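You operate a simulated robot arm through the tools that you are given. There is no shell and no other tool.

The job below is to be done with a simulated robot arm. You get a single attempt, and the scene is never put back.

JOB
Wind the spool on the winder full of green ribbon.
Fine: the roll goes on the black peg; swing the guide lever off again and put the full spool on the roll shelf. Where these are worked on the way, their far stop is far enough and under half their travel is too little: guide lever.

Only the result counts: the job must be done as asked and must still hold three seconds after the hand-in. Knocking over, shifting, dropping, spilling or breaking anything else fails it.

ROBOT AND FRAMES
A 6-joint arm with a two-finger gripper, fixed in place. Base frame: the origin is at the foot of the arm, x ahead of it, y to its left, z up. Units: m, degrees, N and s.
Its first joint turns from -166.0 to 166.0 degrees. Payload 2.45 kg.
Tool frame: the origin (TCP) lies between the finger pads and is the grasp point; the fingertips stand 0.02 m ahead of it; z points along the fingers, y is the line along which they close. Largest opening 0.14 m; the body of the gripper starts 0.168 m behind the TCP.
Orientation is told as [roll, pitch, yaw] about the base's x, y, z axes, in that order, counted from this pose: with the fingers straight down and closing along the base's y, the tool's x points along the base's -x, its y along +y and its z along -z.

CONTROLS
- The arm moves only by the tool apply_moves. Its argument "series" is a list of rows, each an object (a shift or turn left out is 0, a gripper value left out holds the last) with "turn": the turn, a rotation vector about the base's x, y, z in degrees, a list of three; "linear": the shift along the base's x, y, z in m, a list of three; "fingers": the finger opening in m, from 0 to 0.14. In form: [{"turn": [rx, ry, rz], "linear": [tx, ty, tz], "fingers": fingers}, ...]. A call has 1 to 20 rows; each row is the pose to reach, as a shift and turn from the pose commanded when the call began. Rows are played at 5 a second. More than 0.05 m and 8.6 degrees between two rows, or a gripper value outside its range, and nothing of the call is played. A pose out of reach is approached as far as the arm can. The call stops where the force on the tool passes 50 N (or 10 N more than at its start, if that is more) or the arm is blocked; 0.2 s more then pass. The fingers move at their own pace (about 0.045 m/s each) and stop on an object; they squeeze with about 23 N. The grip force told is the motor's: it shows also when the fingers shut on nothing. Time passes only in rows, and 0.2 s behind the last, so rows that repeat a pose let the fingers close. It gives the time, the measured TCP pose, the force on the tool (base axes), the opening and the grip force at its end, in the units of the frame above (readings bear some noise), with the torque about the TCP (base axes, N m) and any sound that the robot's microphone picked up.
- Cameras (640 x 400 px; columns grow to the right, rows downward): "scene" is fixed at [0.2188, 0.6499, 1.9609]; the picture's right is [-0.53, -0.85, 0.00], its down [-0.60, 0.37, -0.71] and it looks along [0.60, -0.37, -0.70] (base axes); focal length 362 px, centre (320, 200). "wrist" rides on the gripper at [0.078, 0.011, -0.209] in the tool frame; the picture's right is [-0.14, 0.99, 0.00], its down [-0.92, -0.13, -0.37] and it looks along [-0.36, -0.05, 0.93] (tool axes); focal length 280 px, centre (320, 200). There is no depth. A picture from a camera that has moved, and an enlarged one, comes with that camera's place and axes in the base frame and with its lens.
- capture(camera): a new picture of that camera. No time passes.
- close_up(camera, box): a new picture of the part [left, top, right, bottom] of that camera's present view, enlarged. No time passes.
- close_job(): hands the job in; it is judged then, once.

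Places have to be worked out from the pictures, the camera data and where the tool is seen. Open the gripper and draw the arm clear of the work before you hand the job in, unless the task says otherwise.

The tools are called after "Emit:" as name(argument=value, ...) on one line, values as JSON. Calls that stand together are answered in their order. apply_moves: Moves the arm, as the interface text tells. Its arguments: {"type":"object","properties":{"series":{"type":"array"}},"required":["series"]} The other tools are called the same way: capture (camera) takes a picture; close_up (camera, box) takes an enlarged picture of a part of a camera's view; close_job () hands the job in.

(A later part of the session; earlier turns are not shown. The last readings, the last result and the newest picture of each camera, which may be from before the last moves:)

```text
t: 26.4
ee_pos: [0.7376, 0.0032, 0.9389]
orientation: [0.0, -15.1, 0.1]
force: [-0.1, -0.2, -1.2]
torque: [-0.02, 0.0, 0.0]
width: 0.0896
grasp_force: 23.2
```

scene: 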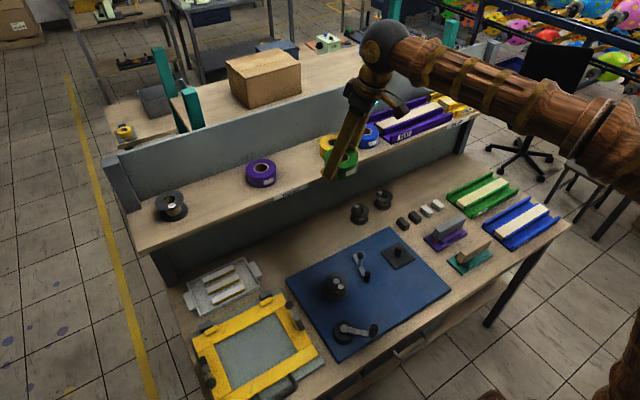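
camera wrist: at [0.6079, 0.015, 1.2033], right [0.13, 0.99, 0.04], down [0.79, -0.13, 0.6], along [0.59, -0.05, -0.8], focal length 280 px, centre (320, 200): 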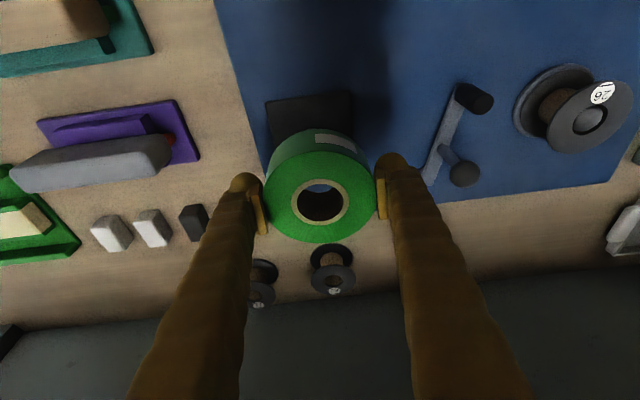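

Emit:
apply_moves(series=[{"linear": [0.0, 0.0, -0.001]}, {"linear": [0.0, 0.0, -0.002]}, {"linear": [0.0, 0.0, -0.003]}, {"linear": [0.0, 0.0, -0.003]}])

Emit:
close_up(camera="scene", box=[350, 200, 450, 280])

```text
t: 27.4
ee_pos: [0.739, 0.0032, 0.9365]
orientation: [0.0, -15.1, 0.1]
force: [0.1, 0.9, -1.3]
torque: [0.0, -0.01, -0.02]
width: 0.0893
grasp_force: 23.0
```

```text
5.00 times, centred on (400, 240) of scene
camera zoom: at [0.2188, 0.6499, 1.9609], right [-0.53, -0.85, 0.0], down [-0.6, 0.37, -0.71], along [0.6, -0.37, -0.7], focal length 1812 px, centre (-80, 0)
```

zoom: 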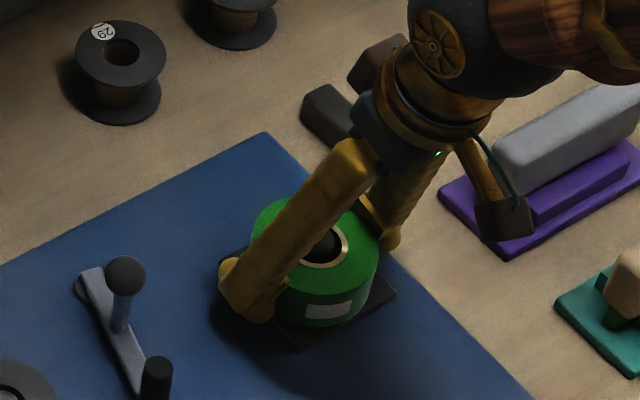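

Emit:
apply_moves(series=[{"linear": [0.0, 0.0, -0.001]}, {"linear": [0.0, 0.0, -0.002]}, {"linear": [0.0, 0.0, -0.003]}, {"linear": [0.0, 0.0, -0.003]}])

Emit:
close_up(camera="wrist", box=[240, 100, 400, 260])

```text
t: 28.4
ee_pos: [0.7376, 0.0033, 0.9343]
orientation: [0.1, -15.2, 0.2]
force: [-0.7, -2.0, 2.1]
torque: [0.1, 0.04, 0.04]
width: 0.0893
grasp_force: 23.7
```

```text
2.50 times, centred on (320, 180) of wrist
camera zoom: at [0.6084, 0.0141, 1.1141], right [0.13, 0.99, 0.04], down [0.79, -0.13, 0.6], along [0.59, -0.05, -0.8], focal length 701 px, centre (320, 250)
```

zoom: 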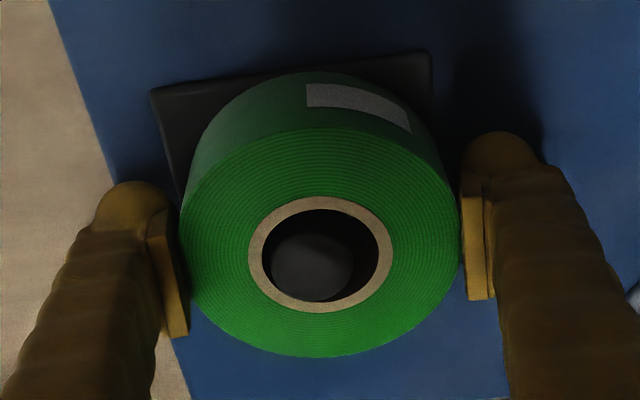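

Force turned positive by about 3 N, so the roll is seated. I release it and lift straight up.

Emit:
apply_moves(series=[{"linear": [0.0, 0.0, 0.0], "fingers": 0.1}, {"linear": [0.0, 0.0, 0.0], "fingers": 0.11}, {"linear": [0.0, 0.0, 0.02], "fingers": 0.11}, {"linear": [0.0, 0.0, 0.06], "fingers": 0.11}, {"linear": [0.0, 0.0, 0.1], "fingers": 0.11}, {"linear": [-0.02, 0.0, 0.14], "fingers": 0.11}, {"linear": [-0.05, 0.02, 0.16], "fingers": 0.11}, {"linear": [-0.09, 0.04, 0.16], "fingers": 0.11}, {"linear": [-0.09, 0.04, 0.16], "fingers": 0.11}])

Emit:
capture(camera="wrist")

Emit:
close_up(camera="scene", box=[290, 200, 450, 340])

```text
t: 30.4
ee_pos: [0.6477, 0.0433, 1.0927]
orientation: [0.1, -15.1, 0.1]
force: [0.2, -0.1, 0.1]
torque: [-0.02, 0.01, 0.01]
width: 0.1098
grasp_force: 0.0
```

```text
taken
camera wrist: at [0.5182, 0.0538, 1.2737], right [0.13, 0.99, 0.04], down [0.79, -0.13, 0.6], along [0.59, -0.05, -0.8], focal length 280 px, centre (320, 200)
```

wrist: 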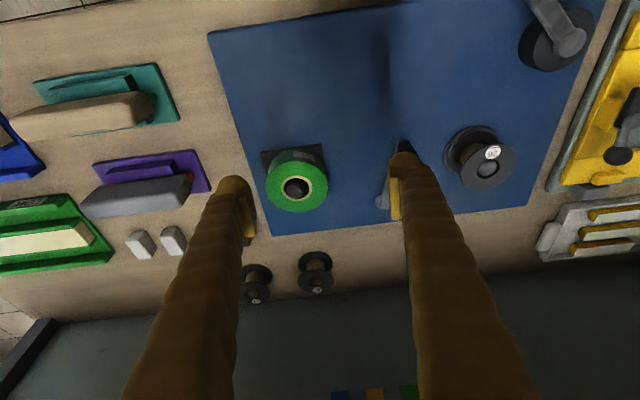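

```text
2.86 times, centred on (370, 270) of scene
camera zoom: at [0.2188, 0.6499, 1.9609], right [-0.53, -0.85, 0.0], down [-0.6, 0.37, -0.71], along [0.6, -0.37, -0.7], focal length 1036 px, centre (177, 0)
```

zoom: 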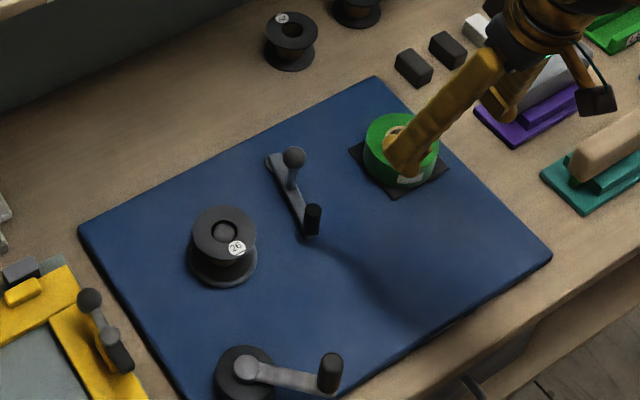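

The green roll sits on the peg. Next, the guide lever: its ball handle triangulates to about (0.771, 0.146, 0.969), with the pivot near (0.818, 0.137). I set the tool upright again and hover over the ball.

Emit:
apply_moves(series=[{"linear": [0.03, 0.03, 0.0], "turn": [0, 7.5, 0], "fingers": 0.06}, {"linear": [0.06, 0.06, 0.0], "turn": [0, 15.1, 0], "fingers": 0.06}, {"linear": [0.09, 0.09, 0.0], "turn": [0, 15.1, 0], "fingers": 0.06}, {"linear": [0.11, 0.103, -0.01], "turn": [0, 15.1, 0], "fingers": 0.06}, {"linear": [0.123, 0.103, -0.025], "turn": [0, 15.1, 0], "fingers": 0.06}, {"linear": [0.123, 0.103, -0.025], "turn": [0, 15.1, 0], "fingers": 0.06}])

Emit:
capture(camera="wrist")

Emit:
close_up(camera="scene", box=[310, 200, 430, 300])

```text
t: 31.8
ee_pos: [0.771, 0.1469, 1.0684]
orientation: [0.0, 0.0, 0.1]
force: [-0.3, 0.7, 0.2]
torque: [-0.01, -0.02, 0.02]
width: 0.06
grasp_force: 0.1
```

```text
taken
camera wrist: at [0.6936, 0.1575, 1.277], right [0.14, 0.99, 0.0], down [0.92, -0.13, 0.37], along [0.36, -0.05, -0.93], focal length 280 px, centre (320, 200)
```

wrist: 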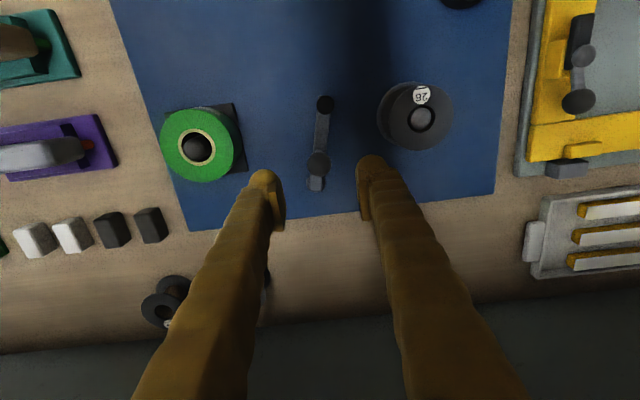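

```text
4.00 times, centred on (370, 250) of scene
camera zoom: at [0.2188, 0.6499, 1.9609], right [-0.53, -0.85, 0.0], down [-0.6, 0.37, -0.71], along [0.6, -0.37, -0.7], focal length 1450 px, centre (120, 0)
```

zoom: 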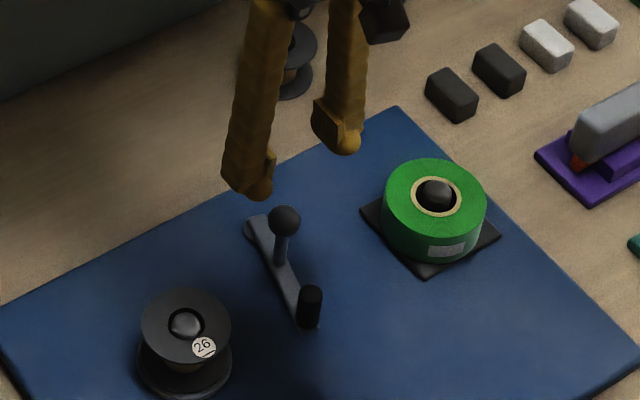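

Emit:
close_up(camera="wrist", box=[280, 80, 376, 200])

```text
3.33 times, centred on (328, 140) of wrist
camera zoom: at [0.6936, 0.1575, 1.277], right [0.14, 0.99, 0.0], down [0.92, -0.13, 0.37], along [0.36, -0.05, -0.93], focal length 935 px, centre (293, 400)
```

zoom: 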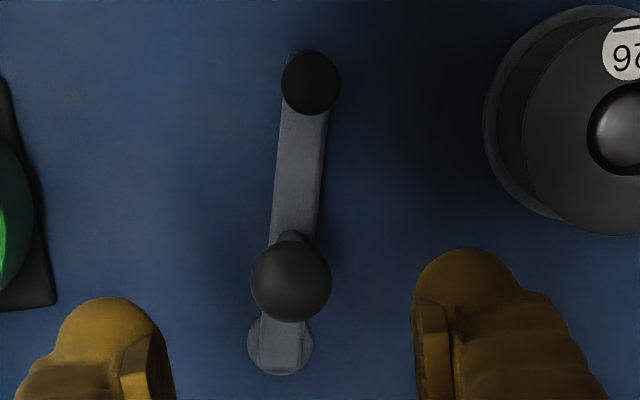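

The ball is confirmed at (0.770, 0.146), the pivot at (0.8115, 0.136), radius about 0.043. I descend with the fingers straddling the ball and close on it.

Emit:
apply_moves(series=[{"linear": [-0.001, -0.0005, -0.03], "fingers": 0.06}, {"linear": [-0.001, -0.0005, -0.06], "fingers": 0.06}, {"linear": [-0.001, -0.0005, -0.085], "fingers": 0.06}, {"linear": [-0.001, -0.0005, -0.099], "fingers": 0.06}, {"linear": [-0.001, -0.0005, -0.099], "fingers": 0.02}, {"linear": [-0.001, -0.0005, -0.099], "fingers": 0.02}, {"linear": [-0.001, -0.0005, -0.099], "fingers": 0.02}, {"linear": [-0.001, -0.0005, -0.099], "fingers": 0.02}])

Emit:
capture(camera="wrist")

```text
t: 33.6
ee_pos: [0.7711, 0.1462, 0.9685]
orientation: [0.1, -0.1, 0.2]
force: [-0.2, -0.5, -2.8]
torque: [0.03, -0.06, 0.0]
width: 0.0234
grasp_force: 38.9
```

```text
taken
camera wrist: at [0.6924, 0.1571, 1.1779], right [0.14, 0.99, 0.0], down [0.92, -0.13, 0.37], along [0.36, -0.05, -0.93], focal length 280 px, centre (320, 200)
```

wrist: 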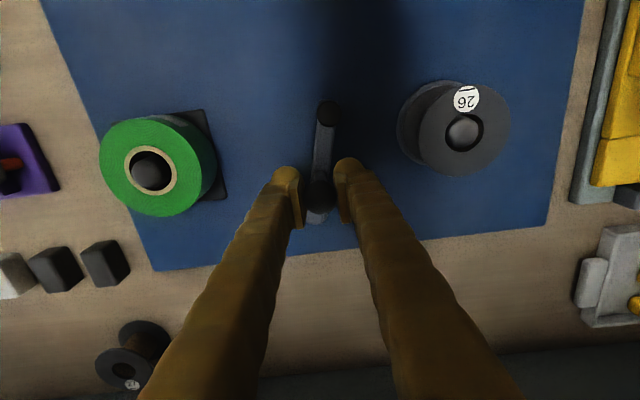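

The ball is gripped. I try a small 10 degree swing towards the spool (+y), turning the tool along with the lever.

Emit:
apply_moves(series=[{"linear": [0.0011, 0.0036, 0], "turn": [0, 0, -5]}, {"linear": [0.0024, 0.007, 0], "turn": [0, 0, -10]}, {"linear": [0.0024, 0.007, 0], "turn": [0, 0, -10]}])

Emit:
close_up(camera="scene", box=[310, 230, 410, 300])

```text
t: 34.4
ee_pos: [0.7719, 0.1531, 0.9692]
orientation: [0.0, 0.0, -9.9]
force: [7.7, 8.2, -5.5]
torque: [-0.07, -0.18, 0.44]
width: 0.0237
grasp_force: 45.1
```

```text
5.71 times, centred on (360, 265) of scene
camera zoom: at [0.2188, 0.6499, 1.9609], right [-0.53, -0.85, 0.0], down [-0.6, 0.37, -0.71], along [0.6, -0.37, -0.7], focal length 2071 px, centre (91, -171)
```

zoom: 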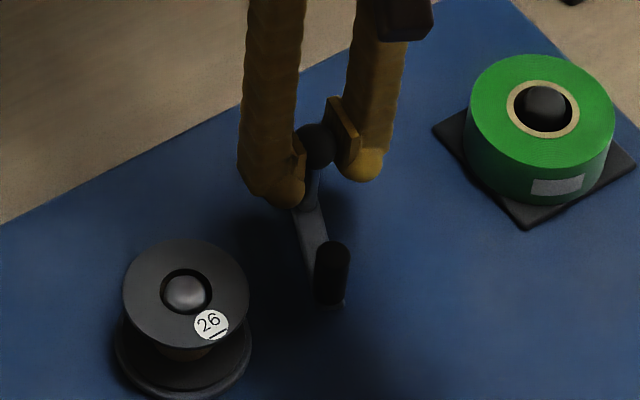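

The lever moved with the tool (the roller shifted about 17 mm). I continue the arc to 30 degrees in total.

Emit:
apply_moves(series=[{"linear": [0.0017, 0.0033, 0], "turn": [0, 0, -5]}, {"linear": [0.0036, 0.0066, 0], "turn": [0, 0, -10]}, {"linear": [0.0058, 0.0095, 0], "turn": [0, 0, -15]}, {"linear": [0.0083, 0.0124, 0], "turn": [0, 0, -20]}, {"linear": [0.0083, 0.0124, 0], "turn": [0, 0, -20]}])

Emit:
capture(camera="wrist")

Emit:
close_up(camera="scene", box=[310, 230, 410, 300])

```text
t: 35.6
ee_pos: [0.7804, 0.166, 0.9695]
orientation: [0.1, 0.0, -30.0]
force: [-9.9, 16.7, 11.8]
torque: [0.01, -0.02, 0.17]
width: 0.0235
grasp_force: 45.4
```

```text
taken
camera wrist: at [0.7182, 0.2139, 1.1779], right [0.61, 0.79, 0.0], down [0.73, -0.57, 0.37], along [0.29, -0.23, -0.93], focal length 280 px, centre (320, 200)
```

wrist: 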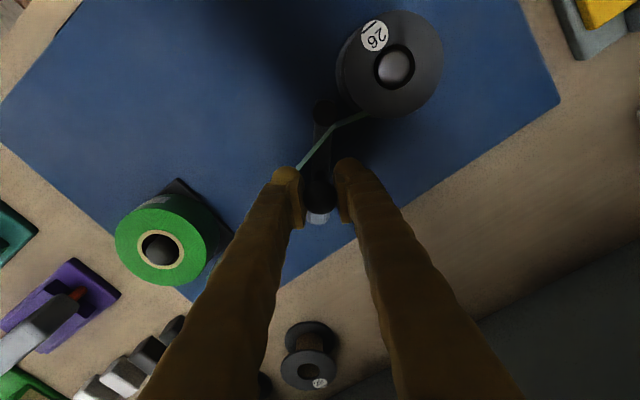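

```text
5.71 times, centred on (360, 265) of scene
camera zoom: at [0.2188, 0.6499, 1.9609], right [-0.53, -0.85, 0.0], down [-0.6, 0.37, -0.71], along [0.6, -0.37, -0.7], focal length 2071 px, centre (91, -171)
```

zoom: 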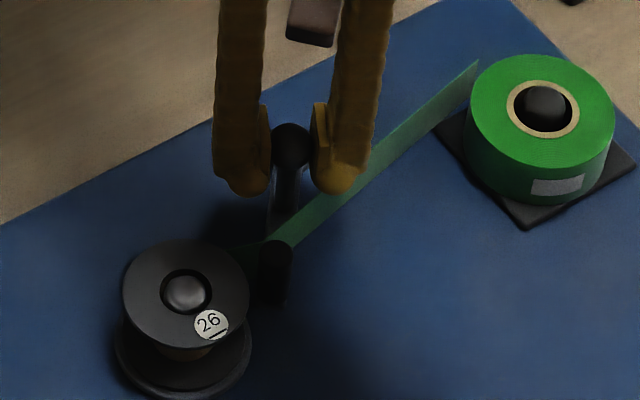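

The ribbon has appeared, running from the roll past the guide roller to the spool, so this is the "on" direction. I nudge on towards the far stop.

Emit:
apply_moves(series=[{"linear": [0.0014, 0.0013, 0], "turn": [0, 0, -2.5]}, {"linear": [0.0027, 0.0025, 0], "turn": [0, 0, -5]}, {"linear": [0.0027, 0.0025, 0], "turn": [0, 0, -5]}])

Emit:
close_up(camera="wrist", box=[260, 40, 440, 240])

Emit:
close_up(camera="scene", box=[310, 230, 410, 300])

```text
t: 36.4
ee_pos: [0.7819, 0.167, 0.9685]
orientation: [-0.1, 0.1, -35.0]
force: [-32.4, -4.8, 22.2]
torque: [-0.02, 0.02, -0.17]
width: 0.0235
grasp_force: 45.5
```

```text
2.00 times, centred on (350, 140) of wrist
camera zoom: at [0.7248, 0.2206, 1.1777], right [0.68, 0.73, 0.0], down [0.68, -0.63, 0.37], along [0.27, -0.25, -0.93], focal length 561 px, centre (260, 320)
```

zoom: 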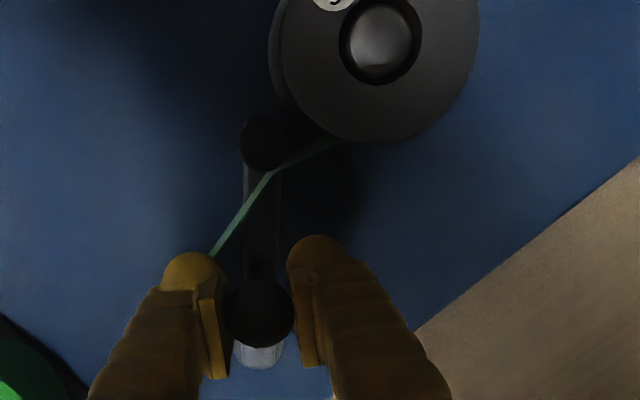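

```text
5.71 times, centred on (360, 265) of scene
camera zoom: at [0.2188, 0.6499, 1.9609], right [-0.53, -0.85, 0.0], down [-0.6, 0.37, -0.71], along [0.6, -0.37, -0.7], focal length 2071 px, centre (91, -171)
```

zoom: 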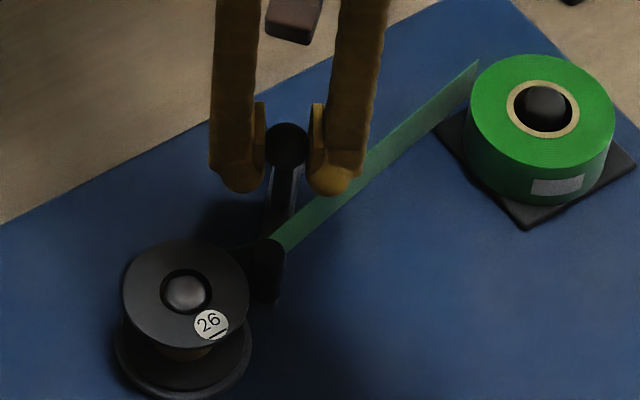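

Resistance rose sharply (32 N), so the lever is at its far stop. I open the fingers and rise clear, then check that the lever stays on.

Emit:
apply_moves(series=[{"linear": [-0.0014, -0.0013, 0], "turn": [0, 0, 2], "fingers": 0.024}, {"linear": [-0.0014, -0.0013, 0], "turn": [0, 0, 2], "fingers": 0.05}, {"linear": [-0.0014, -0.0013, 0], "turn": [0, 0, 2], "fingers": 0.06}, {"linear": [-0.0014, -0.0013, 0.03], "turn": [0, 0, 2], "fingers": 0.06}, {"linear": [-0.0014, -0.0013, 0.07], "turn": [0, 0, 7], "fingers": 0.06}, {"linear": [-0.0014, -0.0013, 0.11], "turn": [0, 0, 14], "fingers": 0.06}, {"linear": [-0.03, -0.0013, 0.13], "turn": [0, 0, 21], "fingers": 0.06}, {"linear": [-0.07, 0.01, 0.14], "turn": [0, 0, 28], "fingers": 0.06}, {"linear": [-0.11, 0.02, 0.14], "turn": [0, 0, 35], "fingers": 0.08}, {"linear": [-0.15, 0.03, 0.14], "turn": [0, 0, 35], "fingers": 0.1}, {"linear": [-0.18, 0.04, 0.14], "turn": [0, 0, 35], "fingers": 0.1}, {"linear": [-0.18, 0.04, 0.14], "turn": [0, 0, 35], "fingers": 0.1}])

Emit:
capture(camera="wrist")

Emit:
close_up(camera="scene", box=[290, 220, 450, 350])

```text
t: 39.0
ee_pos: [0.602, 0.2071, 1.1084]
orientation: [0.1, 0.0, 0.2]
force: [0.1, 0.2, 0.3]
torque: [0.05, 0.02, 0.02]
width: 0.1001
grasp_force: 0.1
```

```text
taken
camera wrist: at [0.5247, 0.2181, 1.3167], right [0.14, 0.99, 0.0], down [0.92, -0.13, 0.37], along [0.36, -0.05, -0.93], focal length 280 px, centre (320, 200)
```

wrist: 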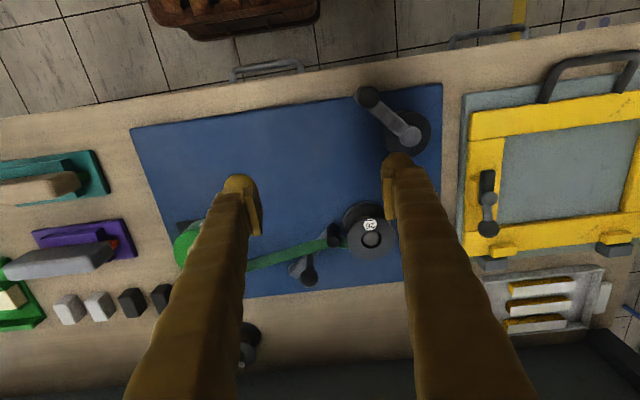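

```text
3.08 times, centred on (370, 285) of scene
camera zoom: at [0.2188, 0.6499, 1.9609], right [-0.53, -0.85, 0.0], down [-0.6, 0.37, -0.71], along [0.6, -0.37, -0.7], focal length 1115 px, centre (166, -62)
```

zoom: 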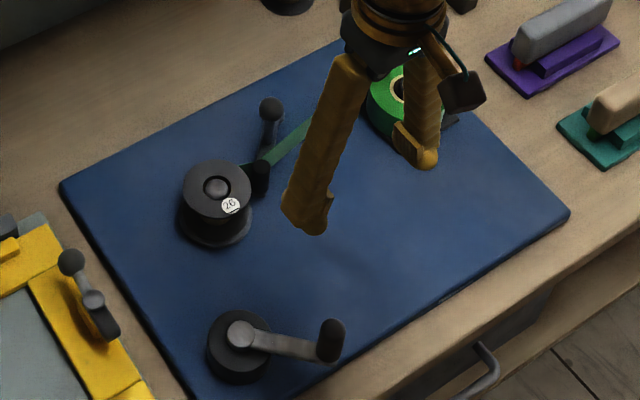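

The ribbon is threaded and the lever stays on. Now I enlarge the crank in both views to locate its hub and knob precisely.

Emit:
close_up(camera="wrist", box=[340, 70, 450, 170])

Emit:
close_up(camera="scene", box=[320, 305, 390, 350])

Emit:
close_up(camera="wrist", box=[240, 190, 400, 300])

```text
4.00 times, centred on (395, 120) of wrist
camera zoom: at [0.5247, 0.2181, 1.3167], right [0.14, 0.99, 0.0], down [0.92, -0.13, 0.37], along [0.36, -0.05, -0.93], focal length 1122 px, centre (20, 520)
```

zoom: 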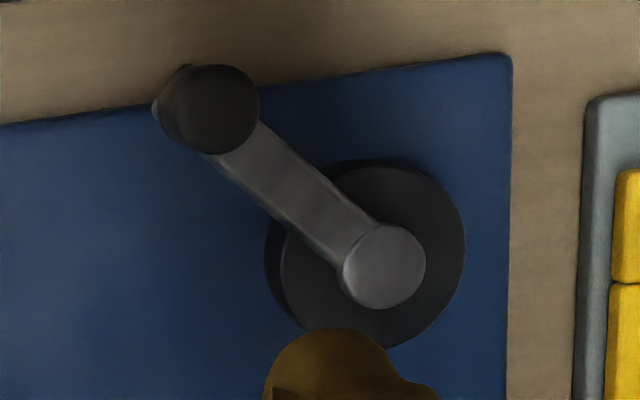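

```text
8.89 times, centred on (355, 328) of scene
camera zoom: at [0.2188, 0.6499, 1.9609], right [-0.53, -0.85, 0.0], down [-0.6, 0.37, -0.71], along [0.6, -0.37, -0.7], focal length 3222 px, centre (9, -933)
```

zoom: 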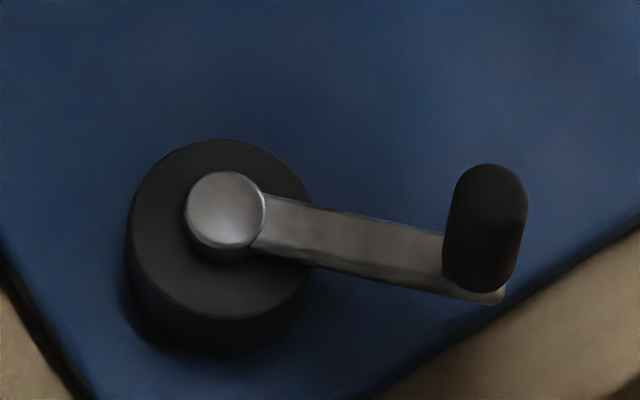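

```text
3.64 times, centred on (320, 245) of wrist
camera zoom: at [0.5247, 0.2181, 1.3167], right [0.14, 0.99, 0.0], down [0.92, -0.13, 0.37], along [0.36, -0.05, -0.93], focal length 1020 px, centre (320, 36)
```

zoom: 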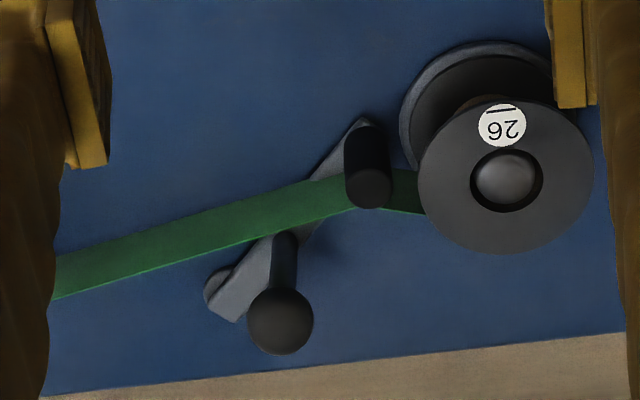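

The hub top is at about (0.598, 0.331, 0.937) and the knob top at about (0.539, 0.270, 0.98), so the crank radius is about 0.085. The spool flange top is only about z = 0.948, so I'll grip the knob high, with the closing line turned roughly along x to clear the spool and clamp. I go above the knob now.

Emit:
apply_moves(series=[{"linear": [-0.01, 0.01, 0.0], "turn": [0, 0, -8], "fingers": 0.07}, {"linear": [-0.02, 0.02, 0.0], "turn": [0, 0, -16], "fingers": 0.07}, {"linear": [-0.03, 0.03, 0.0], "turn": [0, 0, -24], "fingers": 0.07}, {"linear": [-0.04, 0.04, 0.0], "turn": [0, 0, -32], "fingers": 0.07}, {"linear": [-0.05, 0.05, 0.0], "turn": [0, 0, -40], "fingers": 0.07}, {"linear": [-0.06, 0.06, 0.0], "turn": [0, 0, -48], "fingers": 0.07}, {"linear": [-0.063, 0.063, 0.0], "turn": [0, 0, -56], "fingers": 0.07}, {"linear": [-0.063, 0.063, -0.02], "turn": [0, 0, -64], "fingers": 0.07}, {"linear": [-0.063, 0.063, -0.04], "turn": [0, 0, -70], "fingers": 0.07}, {"linear": [-0.063, 0.063, -0.04], "turn": [0, 0, -70], "fingers": 0.07}])

Emit:
capture(camera="wrist")

Emit:
close_up(camera="scene", box=[290, 250, 430, 360])

```text
t: 41.2
ee_pos: [0.541, 0.2695, 1.0674]
orientation: [-0.1, 0.0, -70.0]
force: [0.6, 0.7, 0.1]
torque: [0.01, -0.01, 0.01]
width: 0.0698
grasp_force: 0.2
```

```text
taken
camera wrist: at [0.5247, 0.3476, 1.2768], right [0.98, 0.21, 0.0], down [0.19, -0.91, 0.37], along [0.08, -0.36, -0.93], focal length 280 px, centre (320, 200)
```

wrist: 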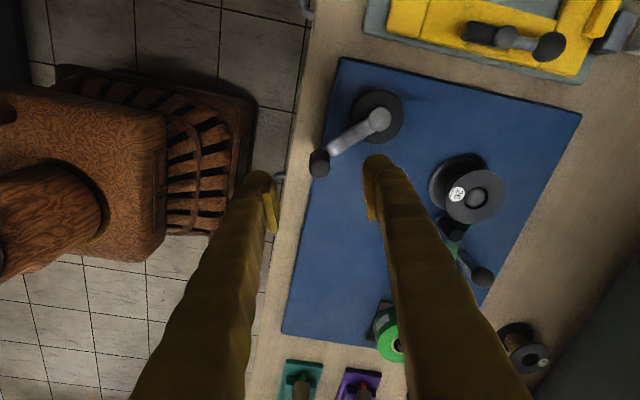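

```text
3.64 times, centred on (360, 305) of scene
camera zoom: at [0.2188, 0.6499, 1.9609], right [-0.53, -0.85, 0.0], down [-0.6, 0.37, -0.71], along [0.6, -0.37, -0.7], focal length 1318 px, centre (174, -182)
```

zoom: 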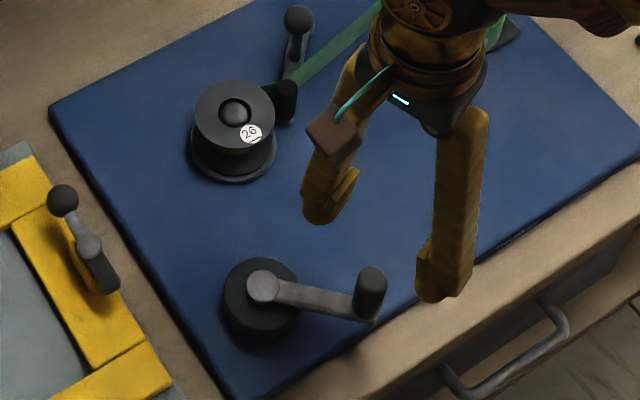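

Emit:
close_up(camera="wrist", box=[290, 80, 418, 190])

Emit:
close_up(camera="wrist", box=[410, 140, 520, 300])

```text
3.64 times, centred on (354, 135) of wrist
camera zoom: at [0.5247, 0.3476, 1.2768], right [0.98, 0.21, 0.0], down [0.19, -0.91, 0.37], along [0.08, -0.36, -0.93], focal length 1020 px, centre (196, 436)
```

zoom: 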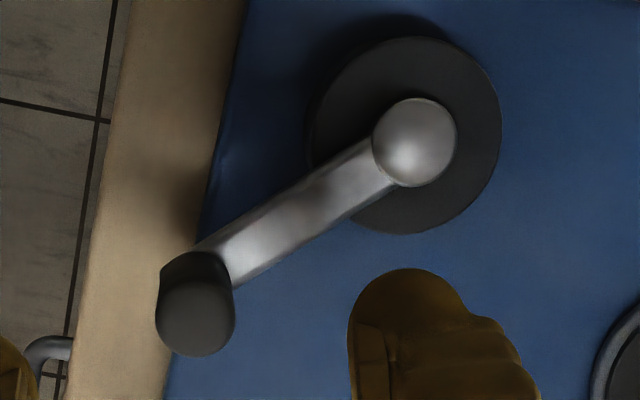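

```text
2.50 times, centred on (465, 220) of wrist
camera zoom: at [0.5247, 0.3476, 1.2768], right [0.98, 0.21, 0.0], down [0.19, -0.91, 0.37], along [0.08, -0.36, -0.93], focal length 701 px, centre (-42, 150)
```

zoom: 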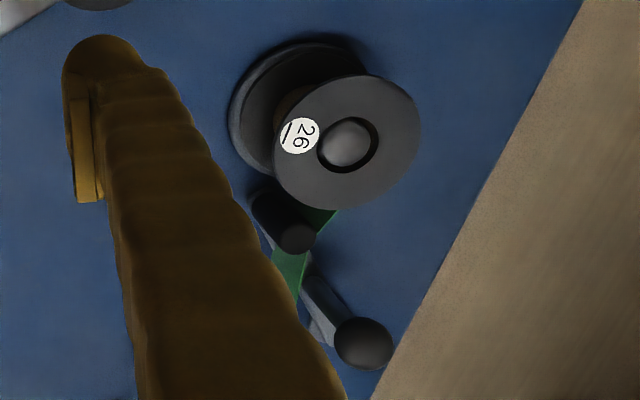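

The knob is directly under the TCP at (0.541, 0.270) and the hub at (0.600, 0.331). I descend to z of about 0.976 and grip the knob.

Emit:
apply_moves(series=[{"linear": [0.0, 0.0005, -0.03], "fingers": 0.07}, {"linear": [0.0, 0.0005, -0.06], "fingers": 0.07}, {"linear": [0.0, 0.0005, -0.08], "fingers": 0.07}, {"linear": [0.0, 0.0005, -0.091], "fingers": 0.07}, {"linear": [0.0, 0.0005, -0.091], "fingers": 0.04}, {"linear": [0.0, 0.0005, -0.091], "fingers": 0.022}, {"linear": [0.0, 0.0005, -0.091], "fingers": 0.022}, {"linear": [0.0, 0.0005, -0.091], "fingers": 0.022}])

Emit:
close_up(camera="scene", box=[290, 250, 430, 360])

Emit:
capture(camera="wrist")

```text
t: 43.0
ee_pos: [0.5406, 0.2716, 0.9772]
orientation: [-0.1, -0.1, -69.9]
force: [-1.0, 0.4, -1.6]
torque: [-0.01, -0.01, -0.02]
width: 0.0234
grasp_force: 7.2
```

```text
3.64 times, centred on (360, 305) of scene
camera zoom: at [0.2188, 0.6499, 1.9609], right [-0.53, -0.85, 0.0], down [-0.6, 0.37, -0.71], along [0.6, -0.37, -0.7], focal length 1318 px, centre (174, -182)
```

zoom: 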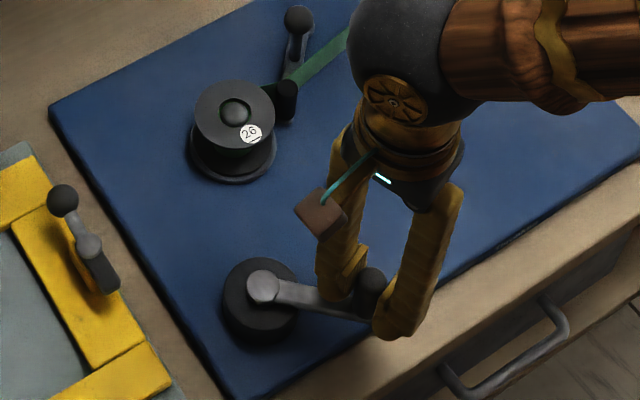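

```text
taken
camera wrist: at [0.5239, 0.349, 1.1861], right [0.98, 0.21, 0.0], down [0.2, -0.91, 0.37], along [0.08, -0.36, -0.93], focal length 280 px, centre (320, 200)
```

wrist: 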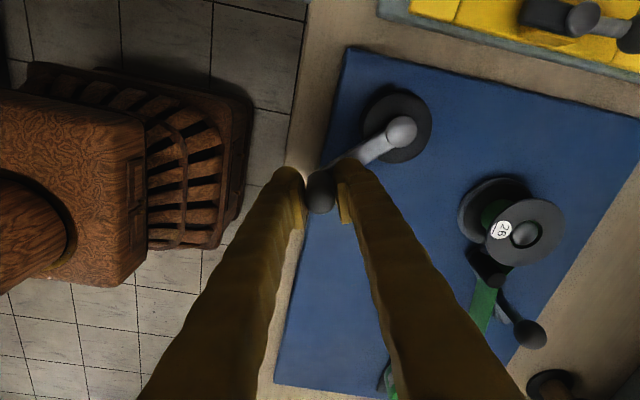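

The knob is gripped (23.5 mm wide). I try the first 40 degrees counter-clockwise, the direction that draws the ribbon on at the spool's +x side, and check the forces.

Emit:
apply_moves(series=[{"linear": [0.0, 0.0, 0], "fingers": 0.016}, {"linear": [0.0113, -0.0094, 0], "fingers": 0.016}, {"linear": [0.024, -0.0167, 0], "fingers": 0.016}, {"linear": [0.0378, -0.0218, 0], "fingers": 0.016}, {"linear": [0.0523, -0.0243, 0], "fingers": 0.016}, {"linear": [0.0523, -0.0243, 0], "fingers": 0.016}])

Emit:
close_up(camera="scene", box=[290, 250, 430, 360])

Emit:
capture(camera="wrist")

```text
t: 43.8
ee_pos: [0.5532, 0.2585, 0.9777]
orientation: [-0.5, 0.0, -70.0]
force: [-13.4, 2.2, 5.7]
torque: [0.08, 0.18, -0.03]
width: 0.0227
grasp_force: 45.2
stopped in row 3: the force on the tool passed its limit at 75 N (the readings are from after the stop); the commanded pose is now the measured one
```

```text
3.64 times, centred on (360, 305) of scene
camera zoom: at [0.2188, 0.6499, 1.9609], right [-0.53, -0.85, 0.0], down [-0.6, 0.37, -0.71], along [0.6, -0.37, -0.7], focal length 1318 px, centre (174, -182)
```

zoom: 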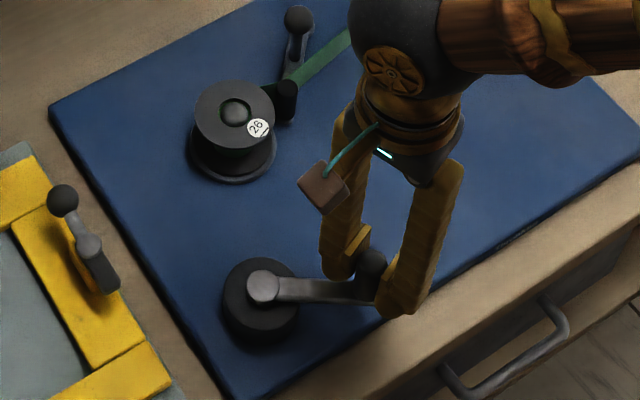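

```text
taken
camera wrist: at [0.5384, 0.3364, 1.1859], right [0.98, 0.21, -0.01], down [0.2, -0.91, 0.37], along [0.07, -0.36, -0.93], focal length 280 px, centre (320, 200)
```

wrist: 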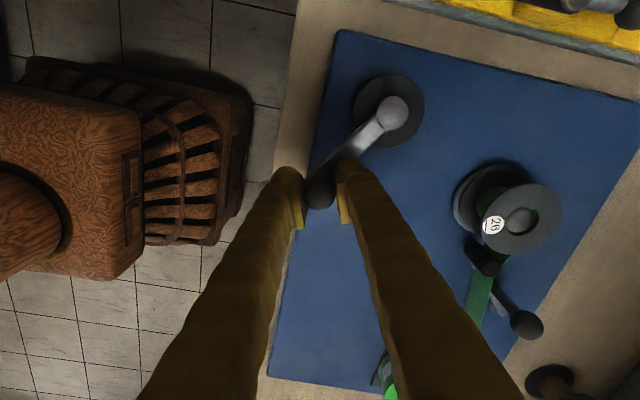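

The crank and spool turned together, with the ribbon feeding, but the force limit tripped at that speed. I try again with smaller steps to learn the resistance.

Emit:
apply_moves(series=[{"linear": [0.0055, -0.0022, 0], "fingers": 0.018}, {"linear": [0.011, -0.0042, 0], "fingers": 0.018}, {"linear": [0.0164, -0.0065, 0], "fingers": 0.018}, {"linear": [0.022, -0.0084, 0], "fingers": 0.018}, {"linear": [0.0277, -0.0099, 0], "fingers": 0.018}])

Emit:
close_up(camera="wrist", box=[290, 60, 600, 280])

```text
t: 44.1
ee_pos: [0.5529, 0.2597, 0.9764]
orientation: [-0.7, 0.3, -69.9]
force: [-11.4, 2.4, 7.3]
torque: [0.15, 0.2, -0.01]
width: 0.0226
grasp_force: 45.4
stopped in row 1: the force on the tool passed its limit at 57 N (the readings are from after the stop); the commanded pose is now the measured one
```

```text
1.82 times, centred on (445, 170) of wrist
camera zoom: at [0.5396, 0.3359, 1.1857], right [0.98, 0.21, -0.01], down [0.2, -0.91, 0.37], along [0.07, -0.36, -0.93], focal length 510 px, centre (93, 254)
```

zoom: 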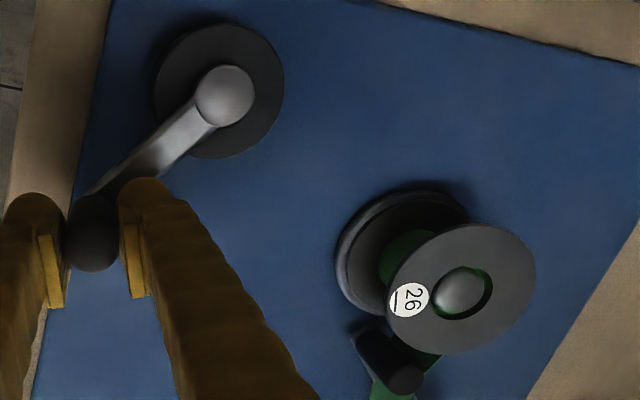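

The crank jammed after about 12 degrees of counter-clockwise turn, with 57 N and no motion. I test the clockwise direction with small steps to see whether that runs freely.

Emit:
apply_moves(series=[{"linear": [-0.0022, 0.0021, 0], "fingers": 0.02}, {"linear": [-0.0044, 0.0041, 0], "fingers": 0.02}, {"linear": [-0.009, 0.0079, 0], "fingers": 0.02}, {"linear": [-0.0133, 0.012, 0], "fingers": 0.02}])

Emit:
close_up(camera="wrist", box=[290, 60, 600, 280])

Emit:
close_up(camera="scene", box=[310, 260, 410, 350])

```text
t: 45.1
ee_pos: [0.5411, 0.2706, 0.9766]
orientation: [-0.6, 0.3, -69.9]
force: [1.1, -1.8, 11.8]
torque: [-0.03, -0.06, -0.07]
width: 0.0224
grasp_force: 44.9
```

```text
1.82 times, centred on (445, 170) of wrist
camera zoom: at [0.5265, 0.3479, 1.1856], right [0.98, 0.21, -0.01], down [0.2, -0.91, 0.37], along [0.07, -0.36, -0.93], focal length 510 px, centre (93, 254)
```

zoom: 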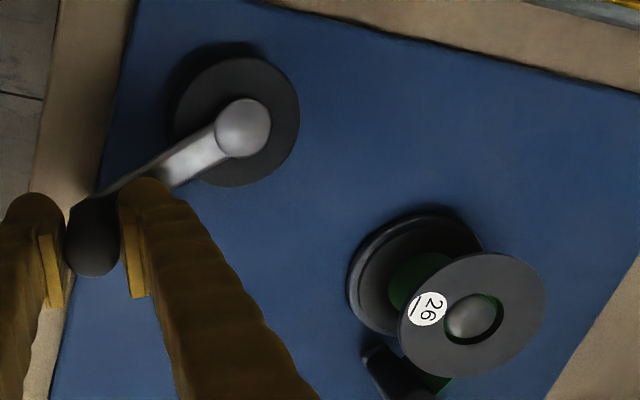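

```text
4.44 times, centred on (360, 305) of scene
camera zoom: at [0.2188, 0.6499, 1.9609], right [-0.53, -0.85, 0.0], down [-0.6, 0.37, -0.71], along [0.6, -0.37, -0.7], focal length 1611 px, centre (142, -267)
```

zoom: 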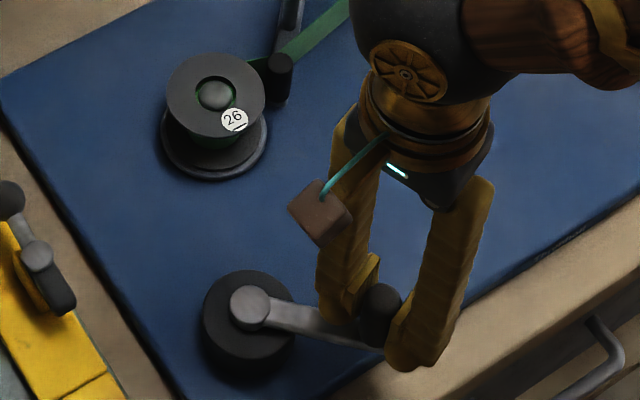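

Clockwise runs freely with very little force. I continue clockwise another 25 degrees.

Emit:
apply_moves(series=[{"linear": [-0.0051, 0.0054, 0], "fingers": 0.02}, {"linear": [-0.0096, 0.0112, 0], "fingers": 0.02}, {"linear": [-0.0137, 0.0173, 0], "fingers": 0.02}, {"linear": [-0.0172, 0.0238, 0], "fingers": 0.02}, {"linear": [-0.0201, 0.0306, 0], "fingers": 0.02}])

Emit:
close_up(camera="wrist", box=[290, 60, 600, 280])

Emit:
close_up(camera="scene", box=[310, 260, 410, 350])

```text
t: 46.3
ee_pos: [0.522, 0.3026, 0.9763]
orientation: [-0.6, 0.3, -69.9]
force: [29.8, 7.3, -16.7]
torque: [-0.04, -0.29, -0.21]
width: 0.0224
grasp_force: 45.2
```

```text
1.82 times, centred on (445, 170) of wrist
camera zoom: at [0.5075, 0.3786, 1.1852], right [0.98, 0.21, -0.01], down [0.2, -0.91, 0.37], along [0.07, -0.36, -0.93], focal length 510 px, centre (93, 254)
```

zoom: 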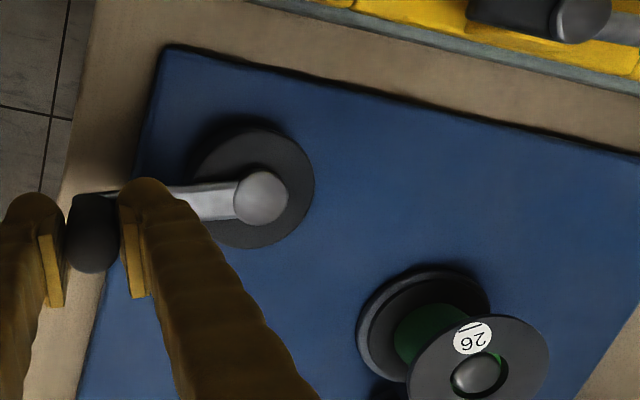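

```text
4.44 times, centred on (360, 305) of scene
camera zoom: at [0.2188, 0.6499, 1.9609], right [-0.53, -0.85, 0.0], down [-0.6, 0.37, -0.71], along [0.6, -0.37, -0.7], focal length 1611 px, centre (142, -267)
```

zoom: 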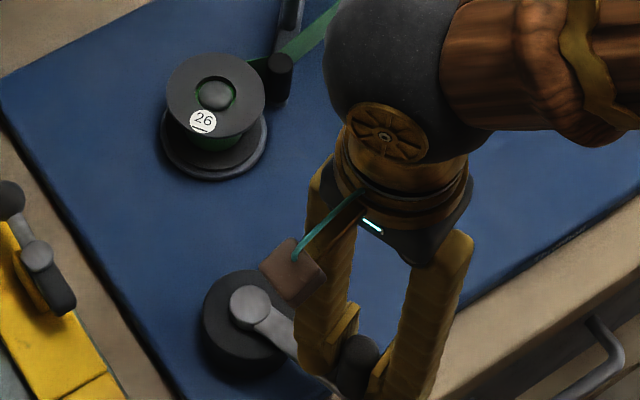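

The crank turns and the spool follows it at a faster ratio; the 30 N is just my circle being slightly off. I refit the circle centre to about (0.603, 0.3285), r = 0.085, and continue with small steps to calibrate.

Emit:
apply_moves(series=[{"linear": [0.0014, 0.0042, 0], "fingers": 0.02}, {"linear": [0.0006, 0.0085, 0], "fingers": 0.02}, {"linear": [-0.0008, 0.0173, 0], "fingers": 0.02}, {"linear": [-0.0013, 0.0262, 0], "fingers": 0.02}, {"linear": [-0.0008, 0.0351, 0], "fingers": 0.02}])

Emit:
close_up(camera="wrist", box=[290, 60, 600, 280])

```text
t: 47.3
ee_pos: [0.5174, 0.3255, 0.9757]
orientation: [-1.1, 0.3, -69.9]
force: [-11.2, 0.7, 9.4]
torque: [0.01, 0.12, 0.08]
width: 0.0226
grasp_force: 44.6
stopped in row 4: the force on the tool passed its limit at 52 N (the readings are from after the stop); the commanded pose is now the measured one
```

```text
1.82 times, centred on (445, 170) of wrist
camera zoom: at [0.5041, 0.4017, 1.185], right [0.98, 0.21, -0.02], down [0.2, -0.91, 0.37], along [0.06, -0.36, -0.93], focal length 510 px, centre (93, 254)
```

zoom: 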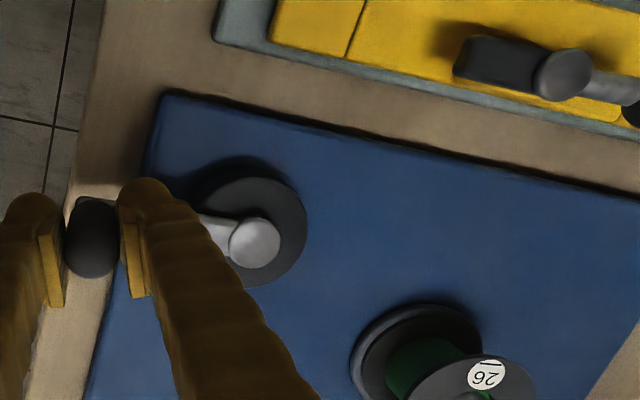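

The tight grip is building up strain and tilting the tool. I open the fingers, straighten the tool, and re-measure before regripping lightly.

Emit:
apply_moves(series=[{"linear": [0, 0, 0], "fingers": 0.05}, {"linear": [0, 0, 0], "turn": [0.1, -1.14, 0], "fingers": 0.05}, {"linear": [0, 0, 0.001], "turn": [0.1, -1.14, 0], "fingers": 0.05}, {"linear": [0, 0, 0.001], "turn": [0.1, -1.14, 0], "fingers": 0.05}])

Emit:
close_up(camera="wrist", box=[240, 100, 440, 240])

Emit:
close_up(camera="scene", box=[310, 260, 410, 350])

```text
t: 48.3
ee_pos: [0.5179, 0.3236, 0.9774]
orientation: [0.2, -0.1, -70.0]
force: [0.3, 0.3, 0.3]
torque: [0.01, -0.03, -0.01]
width: 0.0499
grasp_force: 0.0
```

```text
2.86 times, centred on (340, 170) of wrist
camera zoom: at [0.5006, 0.4012, 1.1857], right [0.98, 0.21, 0.0], down [0.2, -0.91, 0.37], along [0.08, -0.36, -0.93], focal length 801 px, centre (263, 286)
```

zoom: 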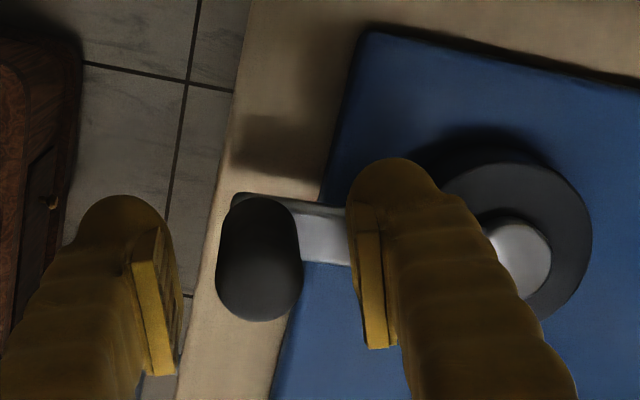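

```text
4.44 times, centred on (360, 305) of scene
camera zoom: at [0.2188, 0.6499, 1.9609], right [-0.53, -0.85, 0.0], down [-0.6, 0.37, -0.71], along [0.6, -0.37, -0.7], focal length 1611 px, centre (142, -267)
```

zoom: 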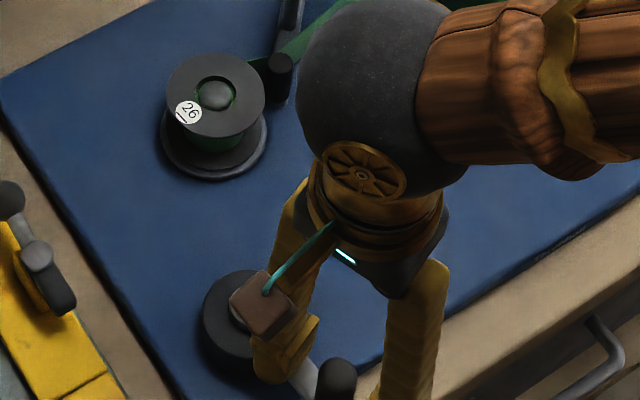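

Hub and knob vision now agree on centre (0.600, 0.3315), r = 0.0846; clockwise is the free direction and the green wrap on the spool is growing. I regrip lightly and turn 48 degrees clockwise on the correct circle.

Emit:
apply_moves(series=[{"linear": [-0.0015, -0.0008, 0.001], "turn": [0.1, -1.14, 0], "fingers": 0.03}, {"linear": [-0.0015, -0.0008, 0.001], "turn": [0.1, -1.14, 0], "fingers": 0.0222}, {"linear": [-0.0015, -0.0008, 0.001], "turn": [0.1, -1.14, 0], "fingers": 0.0222}, {"linear": [-0.0013, 0.0169, 0.001], "turn": [0.1, -1.14, 0], "fingers": 0.0222}, {"linear": [0.0027, 0.0341, 0.001], "turn": [0.1, -1.14, 0], "fingers": 0.0222}, {"linear": [0.0102, 0.0501, 0.001], "turn": [0.1, -1.14, 0], "fingers": 0.0222}, {"linear": [0.0209, 0.0642, 0.001], "turn": [0.1, -1.14, 0], "fingers": 0.0222}])

Emit:
capture(camera="wrist")

Emit:
close_up(camera="scene", box=[310, 240, 430, 350])

```text
t: 49.9
ee_pos: [0.5381, 0.3885, 0.9782]
orientation: [1.3, -0.3, -69.9]
force: [0.8, -0.3, -2.7]
torque: [0.0, 0.0, -0.08]
width: 0.0236
grasp_force: 7.5
```

```text
taken
camera wrist: at [0.5175, 0.4656, 1.1867], right [0.98, 0.21, 0.02], down [0.19, -0.91, 0.37], along [0.1, -0.36, -0.93], focal length 280 px, centre (320, 200)
```

wrist: 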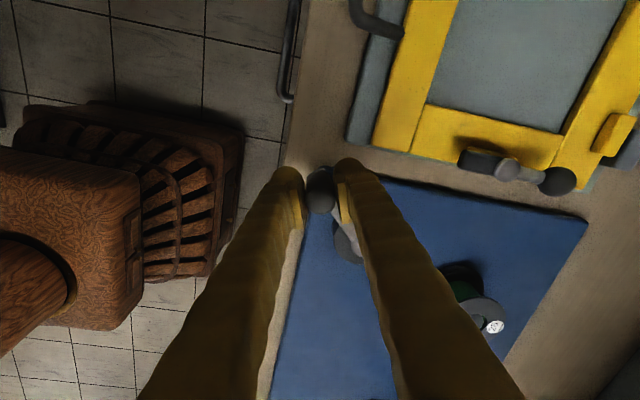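

```text
3.64 times, centred on (370, 295) of scene
camera zoom: at [0.2188, 0.6499, 1.9609], right [-0.53, -0.85, 0.0], down [-0.6, 0.37, -0.71], along [0.6, -0.37, -0.7], focal length 1318 px, centre (138, -146)
```

zoom: 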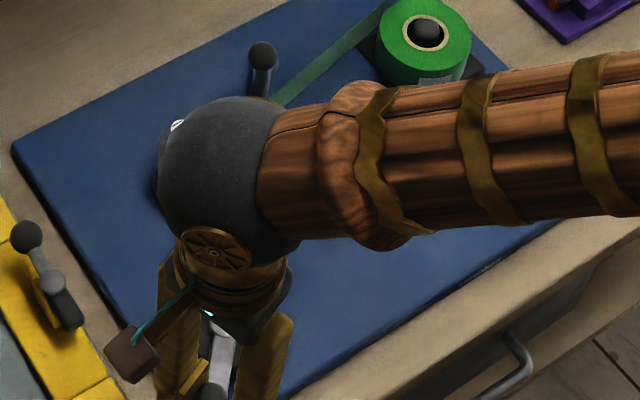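

The light grip works: almost no force on the correct circle, and the roll is visibly feeding ribbon. I continue clockwise 120 degrees, straightening the small tilt I left in, and watch the clearance to the clamp and spool.

Emit:
apply_moves(series=[{"linear": [0.0134, 0.0116, 0], "turn": [-0.1, 1.14, 0]}, {"linear": [0.0289, 0.0201, 0], "turn": [-0.1, 1.14, 0]}, {"linear": [0.0458, 0.0252, 0], "turn": [-0.1, 1.14, 0]}, {"linear": [0.0635, 0.0267, 0], "turn": [-0.1, 1.14, 0]}, {"linear": [0.081, 0.0245, 0], "turn": [-0.1, 1.14, 0]}, {"linear": [0.0977, 0.0186, 0], "turn": [-0.1, 1.14, 0]}, {"linear": [0.1128, 0.0095, 0], "turn": [-0.1, 1.14, 0]}, {"linear": [0.1257, -0.0026, 0], "turn": [-0.1, 1.14, 0]}, {"linear": [0.1358, -0.0171, 0], "turn": [-0.1, 1.14, 0]}, {"linear": [0.1427, -0.0335, 0], "turn": [-0.1, 1.14, 0]}])

Emit:
capture(camera="wrist")

Emit:
capture(camera="scene")

```text
t: 52.1
ee_pos: [0.6821, 0.3551, 0.9775]
orientation: [0.1, 0.0, -69.8]
force: [-9.1, -2.7, 2.9]
torque: [-0.04, 0.13, -0.16]
width: 0.0282
grasp_force: 4.6
```

```text
taken
camera wrist: at [0.664, 0.4322, 1.187], right [0.98, 0.21, 0.0], down [0.2, -0.91, 0.37], along [0.08, -0.36, -0.93], focal length 280 px, centre (320, 200)
```

wrist: 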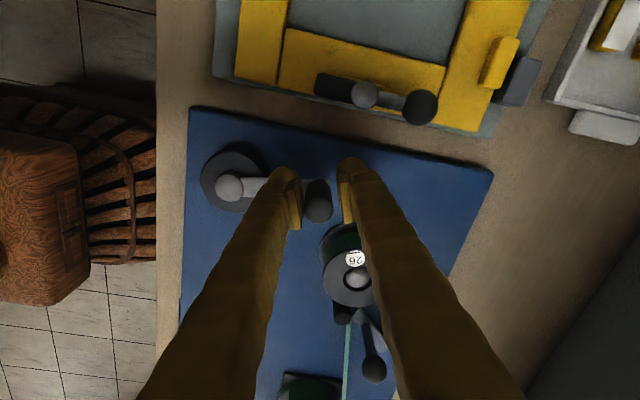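

```text
taken
```

scene: 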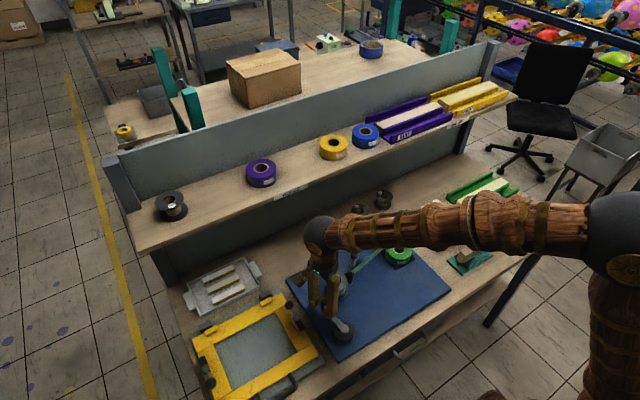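

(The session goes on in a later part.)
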